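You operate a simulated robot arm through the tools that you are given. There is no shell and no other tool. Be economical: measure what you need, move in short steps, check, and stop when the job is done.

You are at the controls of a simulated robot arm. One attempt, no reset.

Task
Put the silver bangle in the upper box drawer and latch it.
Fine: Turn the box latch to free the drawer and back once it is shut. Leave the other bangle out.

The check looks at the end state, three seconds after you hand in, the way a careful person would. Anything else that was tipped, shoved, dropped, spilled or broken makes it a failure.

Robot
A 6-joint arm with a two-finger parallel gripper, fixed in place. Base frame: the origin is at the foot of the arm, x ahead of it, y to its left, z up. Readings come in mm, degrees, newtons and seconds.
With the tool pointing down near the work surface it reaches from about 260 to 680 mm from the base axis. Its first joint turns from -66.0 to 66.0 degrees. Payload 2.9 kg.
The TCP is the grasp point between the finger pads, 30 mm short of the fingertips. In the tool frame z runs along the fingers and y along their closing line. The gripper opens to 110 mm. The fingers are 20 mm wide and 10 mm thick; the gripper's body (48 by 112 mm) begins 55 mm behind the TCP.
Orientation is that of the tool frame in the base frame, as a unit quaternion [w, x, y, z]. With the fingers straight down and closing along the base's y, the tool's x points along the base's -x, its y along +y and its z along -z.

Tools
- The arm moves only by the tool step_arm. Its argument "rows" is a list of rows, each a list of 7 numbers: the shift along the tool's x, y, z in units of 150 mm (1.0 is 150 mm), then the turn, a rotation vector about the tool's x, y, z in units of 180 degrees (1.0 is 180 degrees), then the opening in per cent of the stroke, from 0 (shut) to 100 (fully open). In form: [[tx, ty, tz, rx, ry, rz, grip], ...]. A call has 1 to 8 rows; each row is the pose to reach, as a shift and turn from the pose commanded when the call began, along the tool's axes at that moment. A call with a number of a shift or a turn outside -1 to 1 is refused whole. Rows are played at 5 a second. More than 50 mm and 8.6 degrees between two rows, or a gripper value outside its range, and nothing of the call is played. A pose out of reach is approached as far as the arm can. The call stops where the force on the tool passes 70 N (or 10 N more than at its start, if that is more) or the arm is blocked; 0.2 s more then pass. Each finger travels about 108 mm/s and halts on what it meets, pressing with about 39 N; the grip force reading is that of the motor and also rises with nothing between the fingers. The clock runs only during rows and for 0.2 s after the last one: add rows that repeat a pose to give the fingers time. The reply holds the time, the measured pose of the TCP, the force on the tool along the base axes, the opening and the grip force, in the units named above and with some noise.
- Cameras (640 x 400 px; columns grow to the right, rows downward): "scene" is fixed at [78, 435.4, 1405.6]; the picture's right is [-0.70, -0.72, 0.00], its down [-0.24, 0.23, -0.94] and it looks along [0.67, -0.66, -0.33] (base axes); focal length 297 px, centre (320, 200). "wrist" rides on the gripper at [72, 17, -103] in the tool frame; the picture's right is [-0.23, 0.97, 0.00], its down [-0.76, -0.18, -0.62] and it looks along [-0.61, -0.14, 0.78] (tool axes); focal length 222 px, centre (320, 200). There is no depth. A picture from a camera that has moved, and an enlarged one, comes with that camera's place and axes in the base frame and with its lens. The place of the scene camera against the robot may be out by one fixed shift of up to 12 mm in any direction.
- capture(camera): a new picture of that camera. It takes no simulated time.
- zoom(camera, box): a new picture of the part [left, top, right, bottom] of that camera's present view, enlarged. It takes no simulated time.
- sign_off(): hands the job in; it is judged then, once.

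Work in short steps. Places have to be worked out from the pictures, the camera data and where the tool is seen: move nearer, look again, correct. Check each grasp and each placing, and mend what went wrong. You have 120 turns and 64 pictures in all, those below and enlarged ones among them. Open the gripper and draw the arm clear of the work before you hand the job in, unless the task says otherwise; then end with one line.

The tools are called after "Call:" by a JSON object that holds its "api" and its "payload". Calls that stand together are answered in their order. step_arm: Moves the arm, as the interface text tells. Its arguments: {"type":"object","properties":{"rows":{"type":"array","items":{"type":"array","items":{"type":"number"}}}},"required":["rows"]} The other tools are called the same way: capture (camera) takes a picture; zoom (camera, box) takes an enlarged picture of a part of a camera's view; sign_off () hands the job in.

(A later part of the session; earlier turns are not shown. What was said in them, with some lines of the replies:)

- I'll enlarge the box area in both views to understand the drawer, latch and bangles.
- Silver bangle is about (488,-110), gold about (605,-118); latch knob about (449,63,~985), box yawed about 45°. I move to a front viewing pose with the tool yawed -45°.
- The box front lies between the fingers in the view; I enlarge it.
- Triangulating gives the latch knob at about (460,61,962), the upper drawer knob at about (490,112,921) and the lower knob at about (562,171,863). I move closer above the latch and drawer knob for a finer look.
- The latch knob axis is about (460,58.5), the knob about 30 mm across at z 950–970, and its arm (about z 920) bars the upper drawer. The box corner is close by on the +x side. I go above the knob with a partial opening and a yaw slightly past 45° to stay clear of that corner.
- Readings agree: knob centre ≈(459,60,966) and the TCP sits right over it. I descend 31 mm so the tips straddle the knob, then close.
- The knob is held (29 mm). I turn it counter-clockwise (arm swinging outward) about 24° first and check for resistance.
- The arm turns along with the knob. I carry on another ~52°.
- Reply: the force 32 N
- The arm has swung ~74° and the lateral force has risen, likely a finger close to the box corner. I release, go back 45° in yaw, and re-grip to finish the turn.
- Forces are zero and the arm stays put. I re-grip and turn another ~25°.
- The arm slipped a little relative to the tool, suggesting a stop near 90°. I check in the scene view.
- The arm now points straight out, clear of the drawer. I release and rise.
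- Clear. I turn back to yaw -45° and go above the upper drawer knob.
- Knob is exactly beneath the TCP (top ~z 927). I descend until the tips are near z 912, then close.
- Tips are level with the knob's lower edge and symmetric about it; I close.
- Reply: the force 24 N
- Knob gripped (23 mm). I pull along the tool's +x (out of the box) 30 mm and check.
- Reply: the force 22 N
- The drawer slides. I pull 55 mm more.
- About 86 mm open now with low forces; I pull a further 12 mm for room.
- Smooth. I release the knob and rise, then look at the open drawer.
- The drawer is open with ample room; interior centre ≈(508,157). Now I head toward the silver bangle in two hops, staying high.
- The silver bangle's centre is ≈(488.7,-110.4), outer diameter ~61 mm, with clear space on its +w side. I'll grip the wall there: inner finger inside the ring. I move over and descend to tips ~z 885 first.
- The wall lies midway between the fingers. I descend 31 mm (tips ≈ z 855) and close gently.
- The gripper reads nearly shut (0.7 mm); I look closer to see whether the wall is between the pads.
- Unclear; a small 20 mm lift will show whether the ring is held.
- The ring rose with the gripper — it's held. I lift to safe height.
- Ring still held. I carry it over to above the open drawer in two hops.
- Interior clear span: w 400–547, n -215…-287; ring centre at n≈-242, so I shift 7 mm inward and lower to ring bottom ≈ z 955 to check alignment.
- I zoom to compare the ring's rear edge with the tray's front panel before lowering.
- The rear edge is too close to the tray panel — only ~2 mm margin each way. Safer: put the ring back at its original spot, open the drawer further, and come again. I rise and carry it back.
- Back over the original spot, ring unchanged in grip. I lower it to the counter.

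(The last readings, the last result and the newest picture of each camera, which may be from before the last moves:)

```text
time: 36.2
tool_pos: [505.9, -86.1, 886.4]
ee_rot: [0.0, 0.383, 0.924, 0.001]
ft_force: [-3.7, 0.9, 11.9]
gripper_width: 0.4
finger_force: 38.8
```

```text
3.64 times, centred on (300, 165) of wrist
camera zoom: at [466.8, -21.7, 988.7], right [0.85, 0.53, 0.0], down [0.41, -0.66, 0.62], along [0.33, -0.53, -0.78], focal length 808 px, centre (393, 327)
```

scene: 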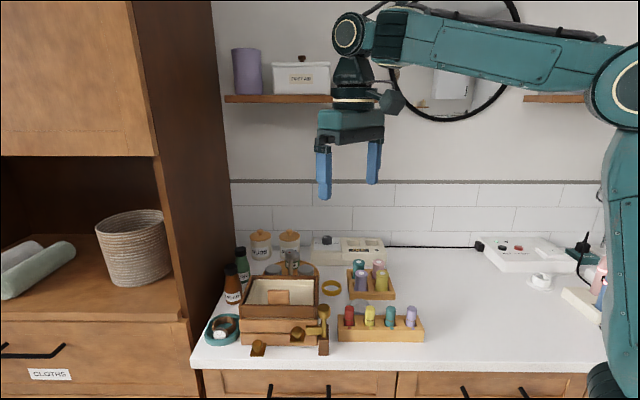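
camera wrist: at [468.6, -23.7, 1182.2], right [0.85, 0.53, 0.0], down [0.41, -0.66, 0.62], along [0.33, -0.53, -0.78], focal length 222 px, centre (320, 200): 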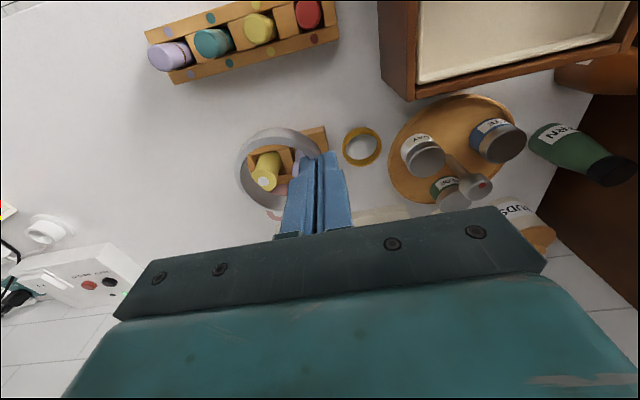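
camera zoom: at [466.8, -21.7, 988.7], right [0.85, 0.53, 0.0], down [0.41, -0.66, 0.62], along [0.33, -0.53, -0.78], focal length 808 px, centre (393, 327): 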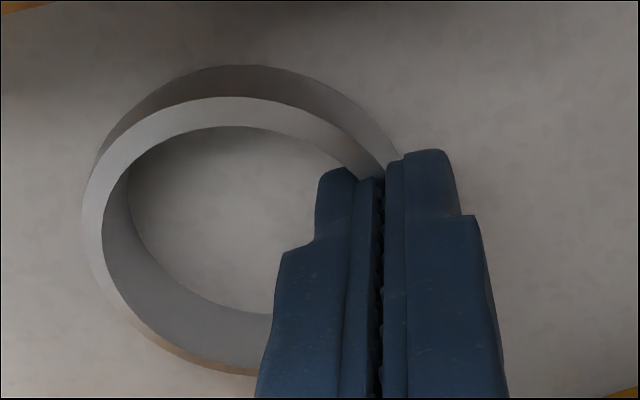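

The ring touches the counter (12 N). I open and rise.

Call:
{"api": "step_arm", "payload": {"rows": [[0, 0, -0.01, 0, 0, 0, 30], [0, 0, -0.01, 0, 0, 0, 30], [0, 0, -0.15, 0, 0, 0, 30], [0, 0, -0.4, 0, 0, 0, 30], [0, 0, -0.7, 0, 0, 0, 42], [0, 0, -1.0, 0, 0, 0, 42]]}}

Call:
{"api": "step_arm", "payload": {"rows": [[0.1, 0.06, -0.3, 0, 0, 0, 42], [0.3, 0.15, -0.33, 0, 0, 0, 42], [0.5, 0.24, -0.33, 0, 0, 0, 42], [0.7, 0.33, -0.33, 0, 0, 0, 42], [0.9, 0.43, -0.33, 0, 0, 0, 42]]}}

Call:
{"api": "capture", "payload": {"camera": "scene"}}

```text
time: 37.6
tool_pos: [505.7, -85.9, 1035.4]
ee_rot: [-0.001, 0.383, 0.924, 0.001]
ft_force: [-0.3, 0.6, -0.8]
gripper_width: 46.1
finger_force: 0.1
```

```text
time: 38.8
tool_pos: [455.5, 53.0, 1086.5]
ee_rot: [0.0, 0.383, 0.924, 0.0]
ft_force: [0.2, -0.4, 0.1]
gripper_width: 46.3
finger_force: 0.0
```

```text
22 pictures are left
```

scene: 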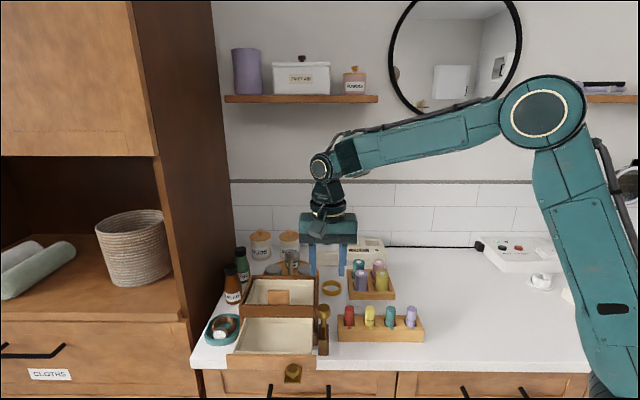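

Ring left in place, racks untouched. Now to the drawer knob at (423,178).

Call:
{"api": "step_arm", "payload": {"rows": [[0.19, 0.11, 0, 0, 0, 0, 42], [0.38, 0.22, 0, 0, 0, 0, 42], [0.57, 0.33, 0, 0, 0, 0, 42], [0.745, 0.437, 0, 0, 0, 0, 42], [0.745, 0.437, 0.25, 0, 0, 0, 42], [0.745, 0.437, 0.5, 0, 0, 0, 42], [0.745, 0.437, 0.75, 0, 0, 0, 42]]}}

Call:
{"api": "capture", "payload": {"camera": "wrist"}}

```text
time: 40.4
tool_pos: [423.9, 179.0, 973.0]
ee_rot: [0.0, 0.383, 0.924, 0.0]
ft_force: [0.3, -0.8, 1.0]
gripper_width: 46.1
finger_force: 0.1
```

```text
21 pictures are left
camera wrist: at [383.7, 243.0, 1075.1], right [0.85, 0.53, 0.0], down [0.41, -0.66, 0.62], along [0.33, -0.53, -0.78], focal length 222 px, centre (320, 200)
```

wrist: 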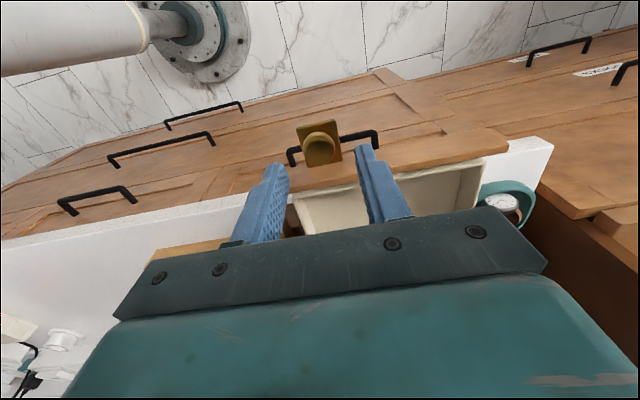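

Knob is centred in line with the fingers. I descend, grip, and pull 30 mm more.

Call:
{"api": "step_arm", "payload": {"rows": [[0, -0.005, 0.1, 0, 0, 0, 42], [0, -0.005, 0.21, 0, 0, 0, 42], [0, -0.005, 0.21, 0, 0, 0, 5], [0, -0.005, 0.21, 0, 0, 0, 5], [0.05, -0.005, 0.21, 0, 0, 0, 5], [0.1, -0.005, 0.21, 0, 0, 0, 5], [0.15, -0.005, 0.21, 0, 0, 0, 5], [0.15, -0.005, 0.21, 0, 0, 0, 5]]}}

Call:
{"api": "zoom", "payload": {"camera": "scene", "box": [200, 230, 390, 398]}}

```text
time: 42.2
tool_pos: [409.7, 189.4, 943.3]
ee_rot: [0.004, 0.389, 0.921, -0.003]
ft_force: [22.2, -32.9, -3.7]
gripper_width: 23.2
finger_force: 45.2
```

```text
2.38 times, centred on (295, 314) of scene
camera zoom: at [78.6, 434.6, 1405.8], right [-0.7, -0.72, 0.0], down [-0.24, 0.23, -0.94], along [0.67, -0.66, -0.33], focal length 706 px, centre (380, -71)
```

zoom: 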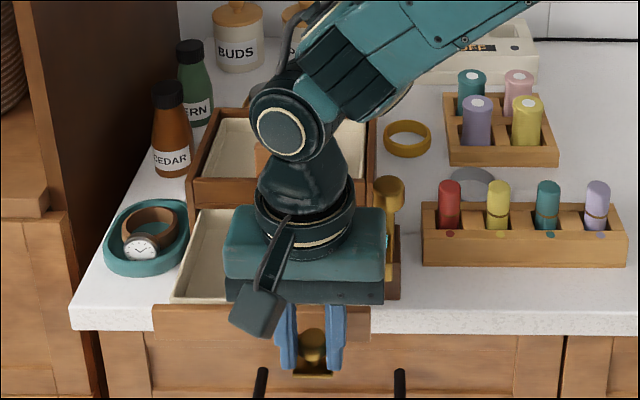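

I've reached the drawer's end stop after 17 mm more (opposing ~40 N). I ease back slightly, release and rise, then check the box.

Call:
{"api": "step_arm", "payload": {"rows": [[-0.04, 0, 0, 0, 0, 0, 5], [-0.04, 0, 0, 0, 0, 0, 42], [-0.04, 0, 0, 0, 0, 0, 42], [-0.04, 0, -0.25, 0, 0, 0, 42], [-0.04, 0, -0.5, 0, 0, 0, 42], [-0.04, 0, -0.75, 0, 0, 0, 42], [-0.04, 0, -1, 0, 0, 0, 42]]}}

Call:
{"api": "zoom", "payload": {"camera": "scene", "box": [210, 230, 390, 380]}}

Call:
{"api": "capture", "payload": {"camera": "wrist"}}

```text
time: 43.8
tool_pos: [408.8, 188.8, 1092.3]
ee_rot: [0.0, 0.383, 0.924, -0.001]
ft_force: [0.5, -0.1, 0.8]
gripper_width: 46.1
finger_force: 0.0
```

```text
2.67 times, centred on (300, 305) of scene
camera zoom: at [78.0, 435.4, 1405.6], right [-0.7, -0.72, 0.0], down [-0.24, 0.23, -0.94], along [0.67, -0.66, -0.33], focal length 791 px, centre (373, -80)
```

zoom: 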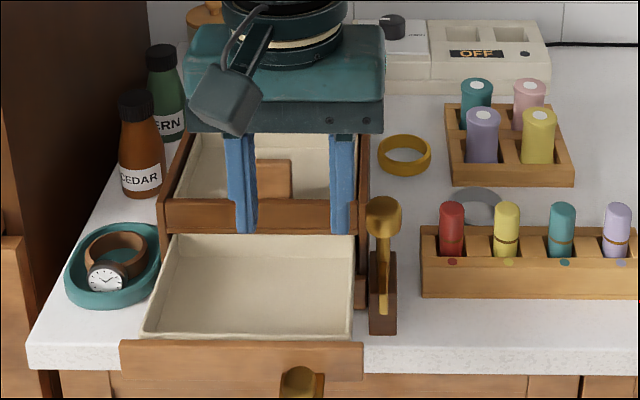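

```text
18 pictures are left
camera wrist: at [370.1, 253.2, 1194.4], right [0.85, 0.53, 0.0], down [0.41, -0.66, 0.62], along [0.33, -0.53, -0.78], focal length 222 px, centre (320, 200)
```

wrist: 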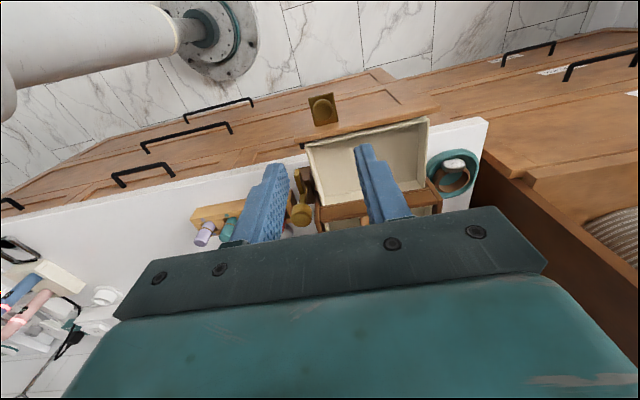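

The box hasn't moved and the drawer is ~17 mm further out. I return to the ring, same grasp pose.

Call:
{"api": "step_arm", "payload": {"rows": [[-0.219, -0.105, 0, 0, 0, 0, 36], [-0.438, -0.21, 0, 0, 0, 0, 36], [-0.658, -0.314, 0, 0, 0, 0, 36], [-0.877, -0.419, 0, 0, 0, 0, 36]]}}

Call:
{"api": "step_arm", "payload": {"rows": [[-0.219, -0.105, 0, 0, 0, 0, 36], [-0.438, -0.21, 0, 0, 0, 0, 36], [-0.658, -0.314, 0, 0, 0, 0, 36], [-0.877, -0.419, 0, 0, 0, 0, 36], [-0.877, -0.419, 0.3, 0, 0, 0, 36], [-0.877, -0.419, 0.6, 0, 0, 0, 36], [-0.877, -0.419, 0.9, 0, 0, 0, 36]]}}

Call:
{"api": "capture", "payload": {"camera": "wrist"}}

```text
time: 44.8
tool_pos: [458.8, 51.6, 1090.5]
ee_rot: [0.001, 0.382, 0.924, 0.001]
ft_force: [0.2, -0.4, 0.1]
gripper_width: 39.6
finger_force: 0.1
```

```text
time: 46.4
tool_pos: [507.8, -83.1, 957.0]
ee_rot: [0.001, 0.383, 0.924, 0.001]
ft_force: [-0.5, 0.5, 0.2]
gripper_width: 39.7
finger_force: 0.0
```

```text
17 pictures are left
camera wrist: at [468.6, -19.6, 1059.6], right [0.85, 0.53, 0.0], down [0.41, -0.66, 0.62], along [0.33, -0.53, -0.78], focal length 222 px, centre (320, 200)
```

wrist: 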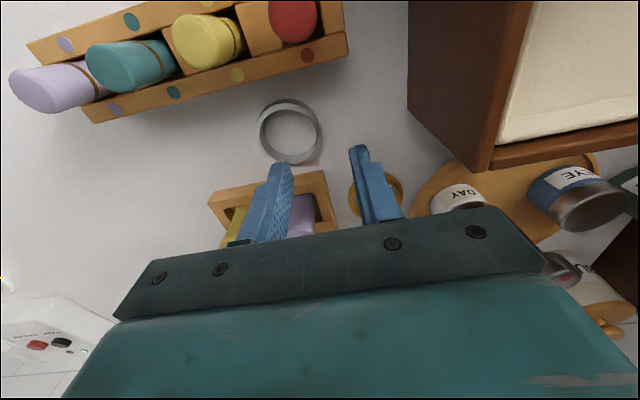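

I correct 3.5 mm along the closing line, descend and close.

Call:
{"api": "step_arm", "payload": {"rows": [[-0.005, -0.023, 0.15, 0, 0, 0, 36], [-0.005, -0.023, 0.3, 0, 0, 0, 36], [-0.005, -0.023, 0.4, 0, 0, 0, 36], [-0.005, -0.023, 0.468, 0, 0, 0, 36], [-0.005, -0.023, 0.468, 0, 0, 0, 0], [-0.005, -0.023, 0.468, 0, 0, 0, 0], [-0.005, -0.023, 0.468, 0, 0, 0, 0], [-0.005, -0.023, 0.34, 0, 0, 0, 0]]}}

Call:
{"api": "zoom", "payload": {"camera": "wrist", "box": [220, 110, 380, 220]}}

```text
time: 48.2
tool_pos: [505.6, -87.4, 904.7]
ee_rot: [0.0, 0.383, 0.924, 0.001]
ft_force: [-0.1, 0.8, -0.1]
gripper_width: 0.6
finger_force: 39.3
```

```text
3.64 times, centred on (300, 165) of wrist
camera zoom: at [467.0, -22.9, 1007.5], right [0.85, 0.53, 0.0], down [0.41, -0.66, 0.62], along [0.33, -0.53, -0.78], focal length 808 px, centre (393, 327)
```

zoom: 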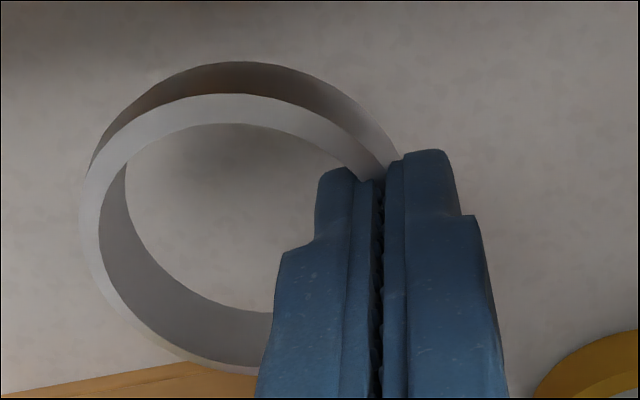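

Held again at the same spot. Lift and carry to above the drawer (target TCP ≈ (518,178)).

Call:
{"api": "step_arm", "payload": {"rows": [[0, 0, -0.2, 0, 0, 0, 0], [0, 0, -0.4, 0, 0, 0, 0], [0, 0, -0.6, 0, 0, 0, 0], [0, 0, -0.8, 0, 0, 0, 0], [0, 0, -1.0, 0, 0, 0, 0]]}}

Call:
{"api": "step_arm", "payload": {"rows": [[0.12, 0.131, -0.03, 0, 0, 0, 0], [0.24, 0.262, -0.06, 0, 0, 0, 0], [0.36, 0.392, -0.09, 0, 0, 0, 0], [0.48, 0.523, -0.1, 0, 0, 0, 0], [0.598, 0.654, -0.1, 0, 0, 0, 0]]}}

Call:
{"api": "step_arm", "payload": {"rows": [[0.12, 0.131, 0, 0, 0, 0, 0], [0.24, 0.262, 0, 0, 0, 0, 0], [0.36, 0.392, 0, 0, 0, 0, 0], [0.48, 0.523, 0, 0, 0, 0, 0], [0.598, 0.654, 0, 0, 0, 0, 0]]}}

Call:
{"api": "step_arm", "payload": {"rows": [[0, 0, 0.2, 0, 0, 0, 0], [0, 0, 0.4, 0, 0, 0, 0], [0, 0, 0.54, 0, 0, 0, 0]]}}

Call:
{"api": "zoom", "payload": {"camera": "wrist", "box": [170, 50, 420, 240]}}

```text
time: 49.4
tool_pos: [506.3, -85.7, 1055.5]
ee_rot: [0.0, 0.382, 0.924, 0.001]
ft_force: [-0.2, -0.4, 0.3]
gripper_width: 0.4
finger_force: 39.2
```

```text
time: 50.6
tool_pos: [514.2, 46.2, 1069.1]
ee_rot: [0.001, 0.382, 0.924, 0.001]
ft_force: [-0.4, 0.9, -1.1]
gripper_width: 0.6
finger_force: 38.7
```

```text
time: 51.8
tool_pos: [516.6, 178.8, 1070.7]
ee_rot: [-0.001, 0.383, 0.924, 0.0]
ft_force: [-0.8, 0.0, -0.5]
gripper_width: 0.6
finger_force: 38.9
```

```text
time: 52.6
tool_pos: [517.4, 177.3, 989.8]
ee_rot: [0.001, 0.383, 0.924, 0.001]
ft_force: [0.3, -0.2, 0.4]
gripper_width: 0.6
finger_force: 38.9
```

```text
2.11 times, centred on (295, 145) of wrist
camera zoom: at [477.9, 242.0, 1091.8], right [0.85, 0.53, 0.0], down [0.41, -0.66, 0.62], along [0.33, -0.53, -0.78], focal length 468 px, centre (373, 316)
```

zoom: 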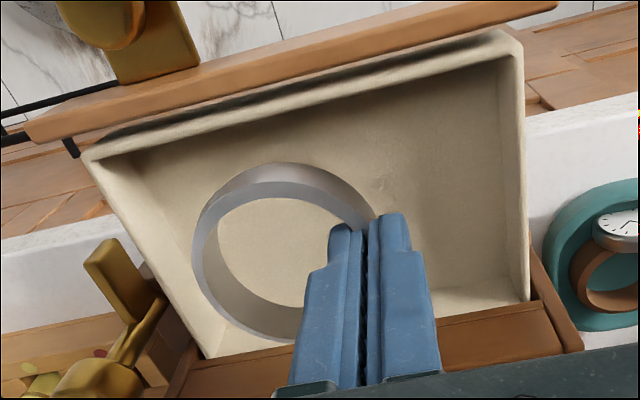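

Clearances are now ~7 mm front and rear. I nudge 2 mm inward and lower stepwise, watching force.

Call:
{"api": "step_arm", "payload": {"rows": [[-0.013, 0, 0.1, 0, 0, 0, 0], [-0.013, 0, 0.2, 0, 0, 0, 0], [-0.013, 0, 0.28, 0, 0, 0, 0]]}}

Call:
{"api": "zoom", "payload": {"camera": "scene", "box": [220, 250, 370, 370]}}

```text
time: 53.4
tool_pos: [519.1, 177.5, 947.9]
ee_rot: [0.0, 0.383, 0.924, 0.001]
ft_force: [0.0, -1.0, 0.8]
gripper_width: 0.4
finger_force: 39.2
```

```text
3.33 times, centred on (295, 310) of scene
camera zoom: at [78.0, 435.4, 1405.6], right [-0.7, -0.72, 0.0], down [-0.24, 0.23, -0.94], along [0.67, -0.66, -0.33], focal length 989 px, centre (403, -167)
```

zoom: 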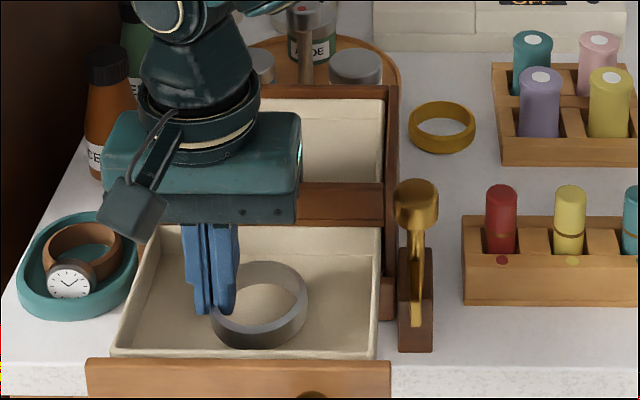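

No contact yet, ring inside the drawer. I lower in small increments until contact.

Call:
{"api": "step_arm", "payload": {"rows": [[0, 0, 0.027, 0, 0, 0, 0], [0, 0, 0.053, 0, 0, 0, 0]]}}

Call:
{"api": "step_arm", "payload": {"rows": [[0, 0, 0.02, 0, 0, 0, 0], [0, 0, 0.04, 0, 0, 0, 0]]}}

```text
time: 54.0
tool_pos: [519.8, 177.2, 939.3]
ee_rot: [0.0, 0.382, 0.924, 0.0]
ft_force: [0.6, -0.4, -0.1]
gripper_width: 0.6
finger_force: 39.2
```

```text
time: 54.6
tool_pos: [519.7, 175.7, 936.1]
ee_rot: [0.002, 0.383, 0.924, 0.002]
ft_force: [-4.7, -2.7, 20.0]
gripper_width: 0.4
finger_force: 38.8
```

Contact with the floor (20 N). I release and rise.

Call:
{"api": "step_arm", "payload": {"rows": [[0, 0, -0.015, 0, 0, 0, 25], [0, 0, -0.015, 0, 0, 0, 25], [0, 0, -0.15, 0, 0, 0, 25], [0, 0, -0.4, 0, 0, 0, 25], [0, 0, -0.7, 0, 0, 0, 42], [0, 0, -1, 0, 0, 0, 42]]}}

Call:
{"api": "zoom", "payload": {"camera": "scene", "box": [210, 240, 380, 376]}}

```text
time: 56.0
tool_pos: [521.1, 175.8, 1083.8]
ee_rot: [0.0, 0.382, 0.924, 0.0]
ft_force: [-0.4, -0.5, 0.8]
gripper_width: 46.2
finger_force: 0.0
```

```text
2.94 times, centred on (295, 308) of scene
camera zoom: at [78.0, 435.4, 1405.6], right [-0.7, -0.72, 0.0], down [-0.24, 0.23, -0.94], along [0.67, -0.66, -0.33], focal length 872 px, centre (394, -118)
```

zoom: 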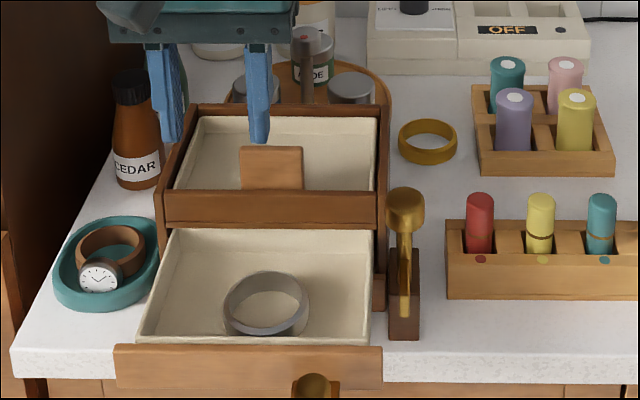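

The ring lies flat in the drawer. I go to the drawer knob at ≈(409.5,188.3).

Call:
{"api": "step_arm", "payload": {"rows": [[0.146, -0.117, 0, 0, 0, 0, 42], [0.292, -0.234, 0, 0, 0, 0, 42], [0.439, -0.35, 0, 0, 0, 0, 42], [0.585, -0.467, 0, 0, 0, 0, 42], [0.585, -0.467, 0.25, 0, 0, 0, 42], [0.585, -0.467, 0.5, 0, 0, 0, 42], [0.585, -0.467, 0.7, 0, 0, 0, 42]]}}

Call:
{"api": "zoom", "payload": {"camera": "wrist", "box": [220, 90, 420, 220]}}

```text
time: 57.6
tool_pos: [408.4, 189.6, 976.7]
ee_rot: [0.0, 0.382, 0.924, 0.0]
ft_force: [-0.4, -0.4, -0.3]
gripper_width: 46.1
finger_force: 0.0
```

```text
3.08 times, centred on (320, 155) of wrist
camera zoom: at [368.6, 253.9, 1079.3], right [0.85, 0.53, 0.0], down [0.41, -0.66, 0.62], along [0.33, -0.53, -0.78], focal length 684 px, centre (320, 338)
```

zoom: 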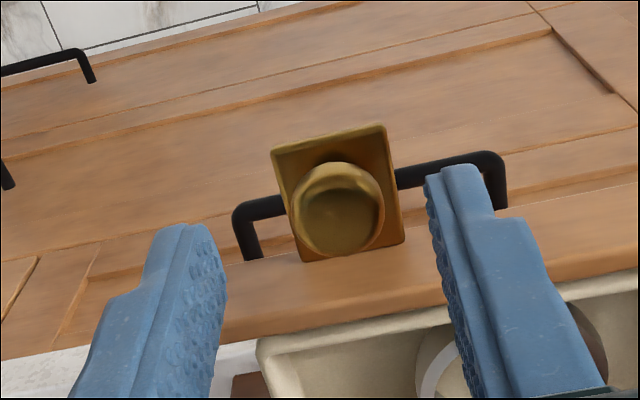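

The knob is ~5 mm inward and 2.5 mm to +w of the TCP; I correct, descend and grip.

Call:
{"api": "step_arm", "payload": {"rows": [[-0.035, 0.017, 0.12, 0, 0, 0, 42], [-0.035, 0.017, 0.235, 0, 0, 0, 42], [-0.035, 0.017, 0.235, 0, 0, 0, 5], [-0.035, 0.017, 0.235, 0, 0, 0, 5], [-0.035, 0.017, 0.235, 0, 0, 0, 5]]}}

```text
time: 58.8
tool_pos: [413.5, 188.6, 942.9]
ee_rot: [0.001, 0.382, 0.924, 0.0]
ft_force: [0.7, 0.7, -3.7]
gripper_width: 23.2
finger_force: 45.3
```

Gripped cleanly. I push the drawer in slowly, 84 mm first.

Call:
{"api": "step_arm", "payload": {"rows": [[-0.07, 0, 0, 0, 0, 0, 5], [-0.14, 0, 0, 0, 0, 0, 5], [-0.21, 0, 0, 0, 0, 0, 5], [-0.28, 0, 0, 0, 0, 0, 5], [-0.35, 0, 0, 0, 0, 0, 5], [-0.42, 0, 0, 0, 0, 0, 5], [-0.49, 0, 0, 0, 0, 0, 5], [-0.56, 0, 0, 0, 0, 0, 5]]}}

```text
time: 60.6
tool_pos: [473.0, 127.7, 942.4]
ee_rot: [-0.001, 0.383, 0.924, -0.001]
ft_force: [-5.8, -4.9, -20.5]
gripper_width: 23.5
finger_force: 45.1
```

About 25 mm remains. I push on to the closed position in small steps.

Call:
{"api": "step_arm", "payload": {"rows": [[-0.05, 0, 0, 0, 0, 0, 5], [-0.1, 0, 0, 0, 0, 0, 5], [-0.14, 0, 0, 0, 0, 0, 5], [-0.165, 0, 0, 0, 0, 0, 5], [-0.175, 0, 0, 0, 0, 0, 5]]}}

Call:
{"api": "zoom", "payload": {"camera": "scene", "box": [210, 240, 380, 376]}}

```text
time: 61.8
tool_pos: [487.3, 112.2, 943.5]
ee_rot: [-0.004, 0.378, 0.926, 0.0]
ft_force: [-26.6, 24.4, -12.5]
gripper_width: 23.2
finger_force: 45.0
```

```text
2.94 times, centred on (295, 308) of scene
camera zoom: at [77.4, 436.1, 1405.4], right [-0.7, -0.72, 0.0], down [-0.24, 0.23, -0.94], along [0.68, -0.66, -0.33], focal length 872 px, centre (394, -118)
```

zoom: 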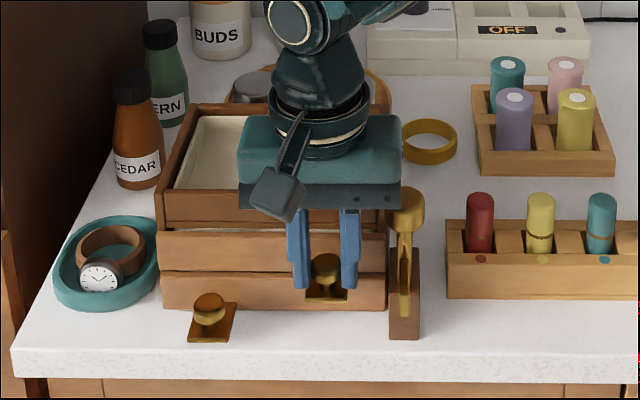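

The drawer is against its stop (36 N) and its front is flush. I release and rise, then look.

Call:
{"api": "step_arm", "payload": {"rows": [[0.02, 0, 0, 0, 0, 0, 5], [0.02, 0, 0, 0, 0, 0, 42], [0.02, 0, 0, 0, 0, 0, 42], [0.02, 0, -0.25, 0, 0, 0, 42], [0.02, 0, -0.5, 0, 0, 0, 45], [0.02, 0, -0.74, 0, 0, 0, 45]]}}

Call:
{"api": "zoom", "payload": {"camera": "scene", "box": [230, 230, 390, 360]}}

```text
time: 63.2
tool_pos: [489.5, 112.0, 1056.0]
ee_rot: [0.002, 0.382, 0.924, 0.001]
ft_force: [0.1, -0.4, 0.5]
gripper_width: 49.6
finger_force: 0.1
```

```text
3.08 times, centred on (310, 295) of scene
camera zoom: at [78.0, 435.4, 1405.6], right [-0.7, -0.72, 0.0], down [-0.24, 0.23, -0.94], along [0.67, -0.66, -0.33], focal length 913 px, centre (351, -92)
```

zoom: 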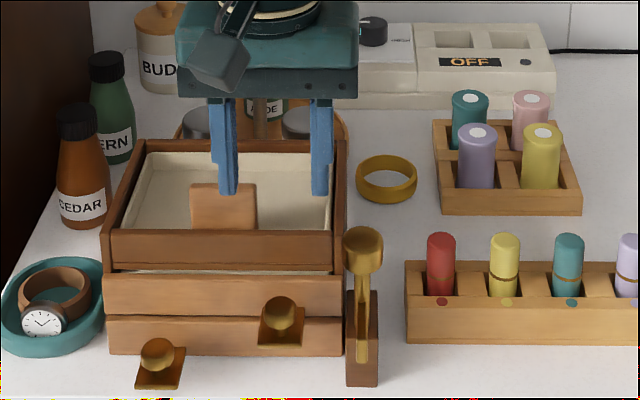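

Drawer shut exactly as at first. Now the latch: I go above its knob and yaw to az≈112°.

Call:
{"api": "step_arm", "payload": {"rows": [[-0.012, -0.048, 0, 0, 0, -0.0465, 52], [-0.025, -0.097, 0, 0, 0, -0.093, 52], [-0.037, -0.145, 0, 0, 0, -0.1395, 52], [-0.05, -0.194, 0, 0, 0, -0.186, 52], [-0.062, -0.242, 0, 0, 0, -0.2325, 52], [-0.075, -0.29, 0, 0, 0, -0.279, 52], [-0.087, -0.339, 0, 0, 0, -0.3255, 52], [-0.1, -0.387, 0, 0, 0, -0.372, 52]]}}

Call:
{"api": "step_arm", "payload": {"rows": [[0, 0, 0.2, 0, 0, 0, 52], [0, 0, 0.4, 0, 0, 0, 52], [0, 0, 0.51, 0, 0, 0, 52], [0, 0, 0.51, 0, 0, 0, 10], [0, 0, 0.51, 0, 0, 0, 10], [0, 0, 0.51, 0, 0, 0, 10]]}}

Call:
{"api": "capture", "payload": {"camera": "wrist"}}

```text
time: 65.0
tool_pos: [458.9, 60.5, 1054.9]
ee_rot: [0.0, -0.192, 0.981, 0.0]
ft_force: [0.5, -0.2, 0.9]
gripper_width: 57.2
finger_force: 0.0
```

```text
time: 66.4
tool_pos: [459.2, 59.3, 978.1]
ee_rot: [0.001, -0.189, 0.982, -0.001]
ft_force: [5.9, -23.1, -5.5]
gripper_width: 29.5
finger_force: 45.4
```

```text
9 pictures are left
camera wrist: at [384.3, 48.9, 1080.8], right [-0.15, 0.99, 0.0], down [0.77, 0.12, 0.62], along [0.62, 0.09, -0.78], focal length 222 px, centre (320, 200)
```

wrist: 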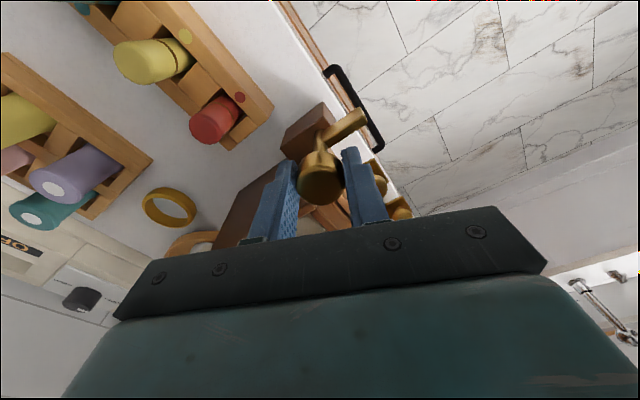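

Gripped (knob ~1–2 mm toward -y; I ease that). Turn clockwise 60°.

Call:
{"api": "step_arm", "payload": {"rows": [[0, -0.01, 0, 0, 0, 0.0417, 10], [0, -0.01, 0, 0, 0, 0.0833, 10], [0, -0.01, 0, 0, 0, 0.125, 10], [0, -0.01, 0, 0, 0, 0.1667, 10], [0, -0.01, 0, 0, 0, 0.2083, 10], [0, -0.01, 0, 0, 0, 0.25, 10], [0, -0.01, 0, 0, 0, 0.2917, 10], [0, -0.01, 0, 0, 0, 0.333, 10]]}}

Call:
{"api": "step_arm", "payload": {"rows": [[0, 0, 0, 0, 0, 0, 48], [0, 0, 0, 0, 0, 0, 48], [0, 0, 0, 0, 0, -0.0467, 48], [0, 0, 0, 0, 0, -0.0933, 48], [0, 0, 0, 0, 0, -0.14, 48], [0, 0, 0, 0, 0, -0.1867, 48], [0, 0, 0, 0, 0, -0.2333, 48]]}}

Call:
{"api": "zoom", "payload": {"camera": "wrist", "box": [250, 60, 430, 220]}}

```text
time: 68.2
tool_pos: [458.2, 59.8, 978.0]
ee_rot: [-0.001, 0.325, 0.946, 0.0]
ft_force: [-20.8, 3.5, 21.2]
gripper_width: 29.6
finger_force: 44.6
```

```text
time: 69.8
tool_pos: [459.0, 58.2, 977.9]
ee_rot: [0.0, -0.036, 0.999, 0.001]
ft_force: [0.4, -0.1, 0.9]
gripper_width: 52.5
finger_force: 0.1
```

```text
2.50 times, centred on (340, 140) of wrist
camera zoom: at [386.3, 72.0, 1080.3], right [0.16, 0.99, 0.0], down [0.77, -0.12, 0.62], along [0.62, -0.1, -0.78], focal length 555 px, centre (270, 350)
```

zoom: 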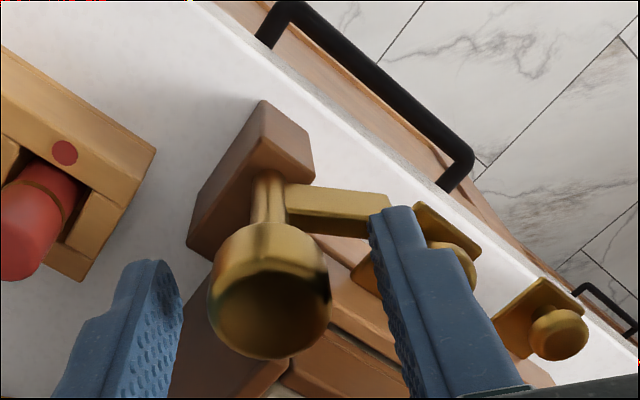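

The arm is at az ≈85°, so ~40° remain. I re-grip and turn 40° clockwise.

Call:
{"api": "step_arm", "payload": {"rows": [[0, 0, 0, 0, 0, 0, 10], [0, 0, 0, 0, 0, 0, 10], [0, 0, 0, 0, 0, 0.037, 10], [0, 0, 0, 0, 0, 0.074, 10], [0, 0, 0, 0, 0, 0.111, 10], [0, 0, 0, 0, 0, 0.148, 10], [0, 0, 0, 0, 0, 0.185, 10], [0, 0, 0, 0, 0, 0.222, 10]]}}

Call:
{"api": "zoom", "payload": {"camera": "wrist", "box": [250, 60, 430, 220]}}

```text
time: 71.6
tool_pos: [459.1, 60.8, 979.5]
ee_rot: [-0.001, 0.31, 0.951, 0.001]
ft_force: [-1.9, -6.8, -4.7]
gripper_width: 29.1
finger_force: 45.1
```

```text
2.50 times, centred on (340, 140) of wrist
camera zoom: at [411.3, 116.7, 1080.6], right [0.76, 0.65, 0.0], down [0.51, -0.59, 0.62], along [0.41, -0.47, -0.78], focal length 555 px, centre (270, 350)
```

zoom: 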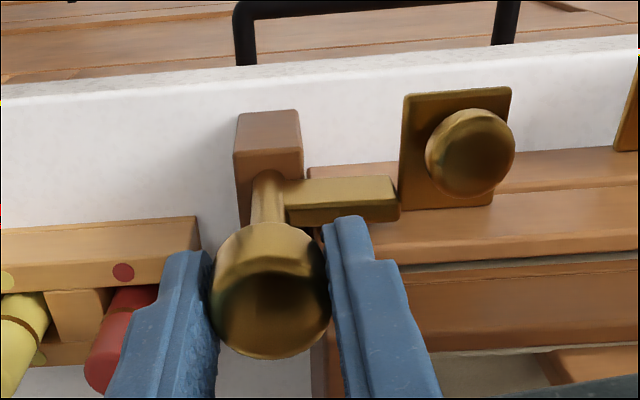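

The arm again crosses the drawer front. I release, rise, and compare with the original scene view.

Call:
{"api": "step_arm", "payload": {"rows": [[0, 0, 0, 0, 0, 0, 50], [0, 0, 0, 0, 0, 0, 50], [0, 0, -0.25, 0, 0, 0, 50], [0, 0, -0.5, 0, 0, 0, 50]]}}

Call:
{"api": "zoom", "payload": {"camera": "scene", "box": [230, 230, 390, 360]}}

```text
time: 72.6
tool_pos: [459.0, 60.4, 1052.5]
ee_rot: [0.0, 0.308, 0.951, 0.001]
ft_force: [0.1, -0.5, -0.4]
gripper_width: 54.7
finger_force: 0.0
```

```text
3.08 times, centred on (310, 295) of scene
camera zoom: at [78.0, 435.4, 1405.6], right [-0.7, -0.72, 0.0], down [-0.24, 0.23, -0.94], along [0.67, -0.66, -0.33], focal length 913 px, centre (351, -92)
```

zoom: 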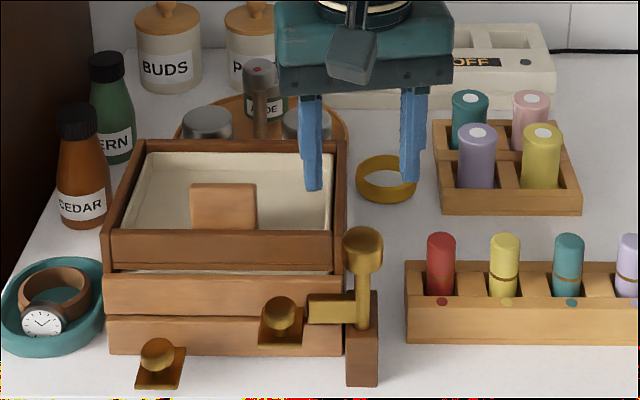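

The latch looks identical to the start: arm across the closed drawer. I draw the arm up and clear with the gripper open.

Call:
{"api": "step_arm", "payload": {"rows": [[0.1, 0, -0.3, 0, 0, 0, 60], [0.2, 0, -0.6, 0, 0, 0, 80], [0.3, 0, -0.9, 0, 0, 0, 100]]}}

Call:
{"api": "capture", "payload": {"camera": "scene"}}

```text
time: 73.4
tool_pos: [422.6, 85.8, 1188.8]
ee_rot: [0.0, 0.308, 0.952, 0.0]
ft_force: [0.0, 0.5, 0.7]
gripper_width: 110.2
finger_force: 0.0
```

```text
5 pictures are left
```

scene: 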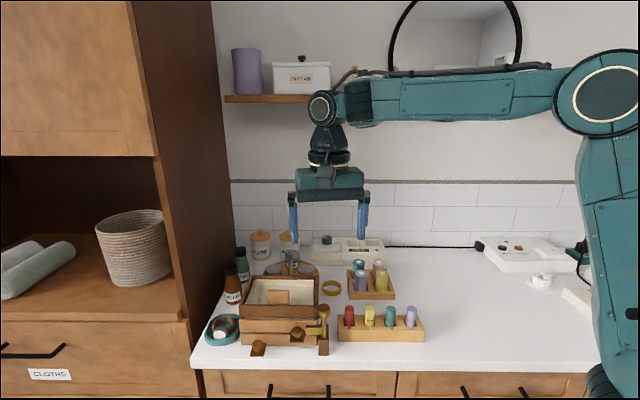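

Everything is in place and the arm is clear, so I hand the job in.

Call:
{"api": "sign_off", "payload": {}}

```text
The job is handed in.
```

The silver bangle is in the upper drawer, the drawer is shut and latched, the gold bangle is still out on the counter, and nothing else appears moved in the last picture.
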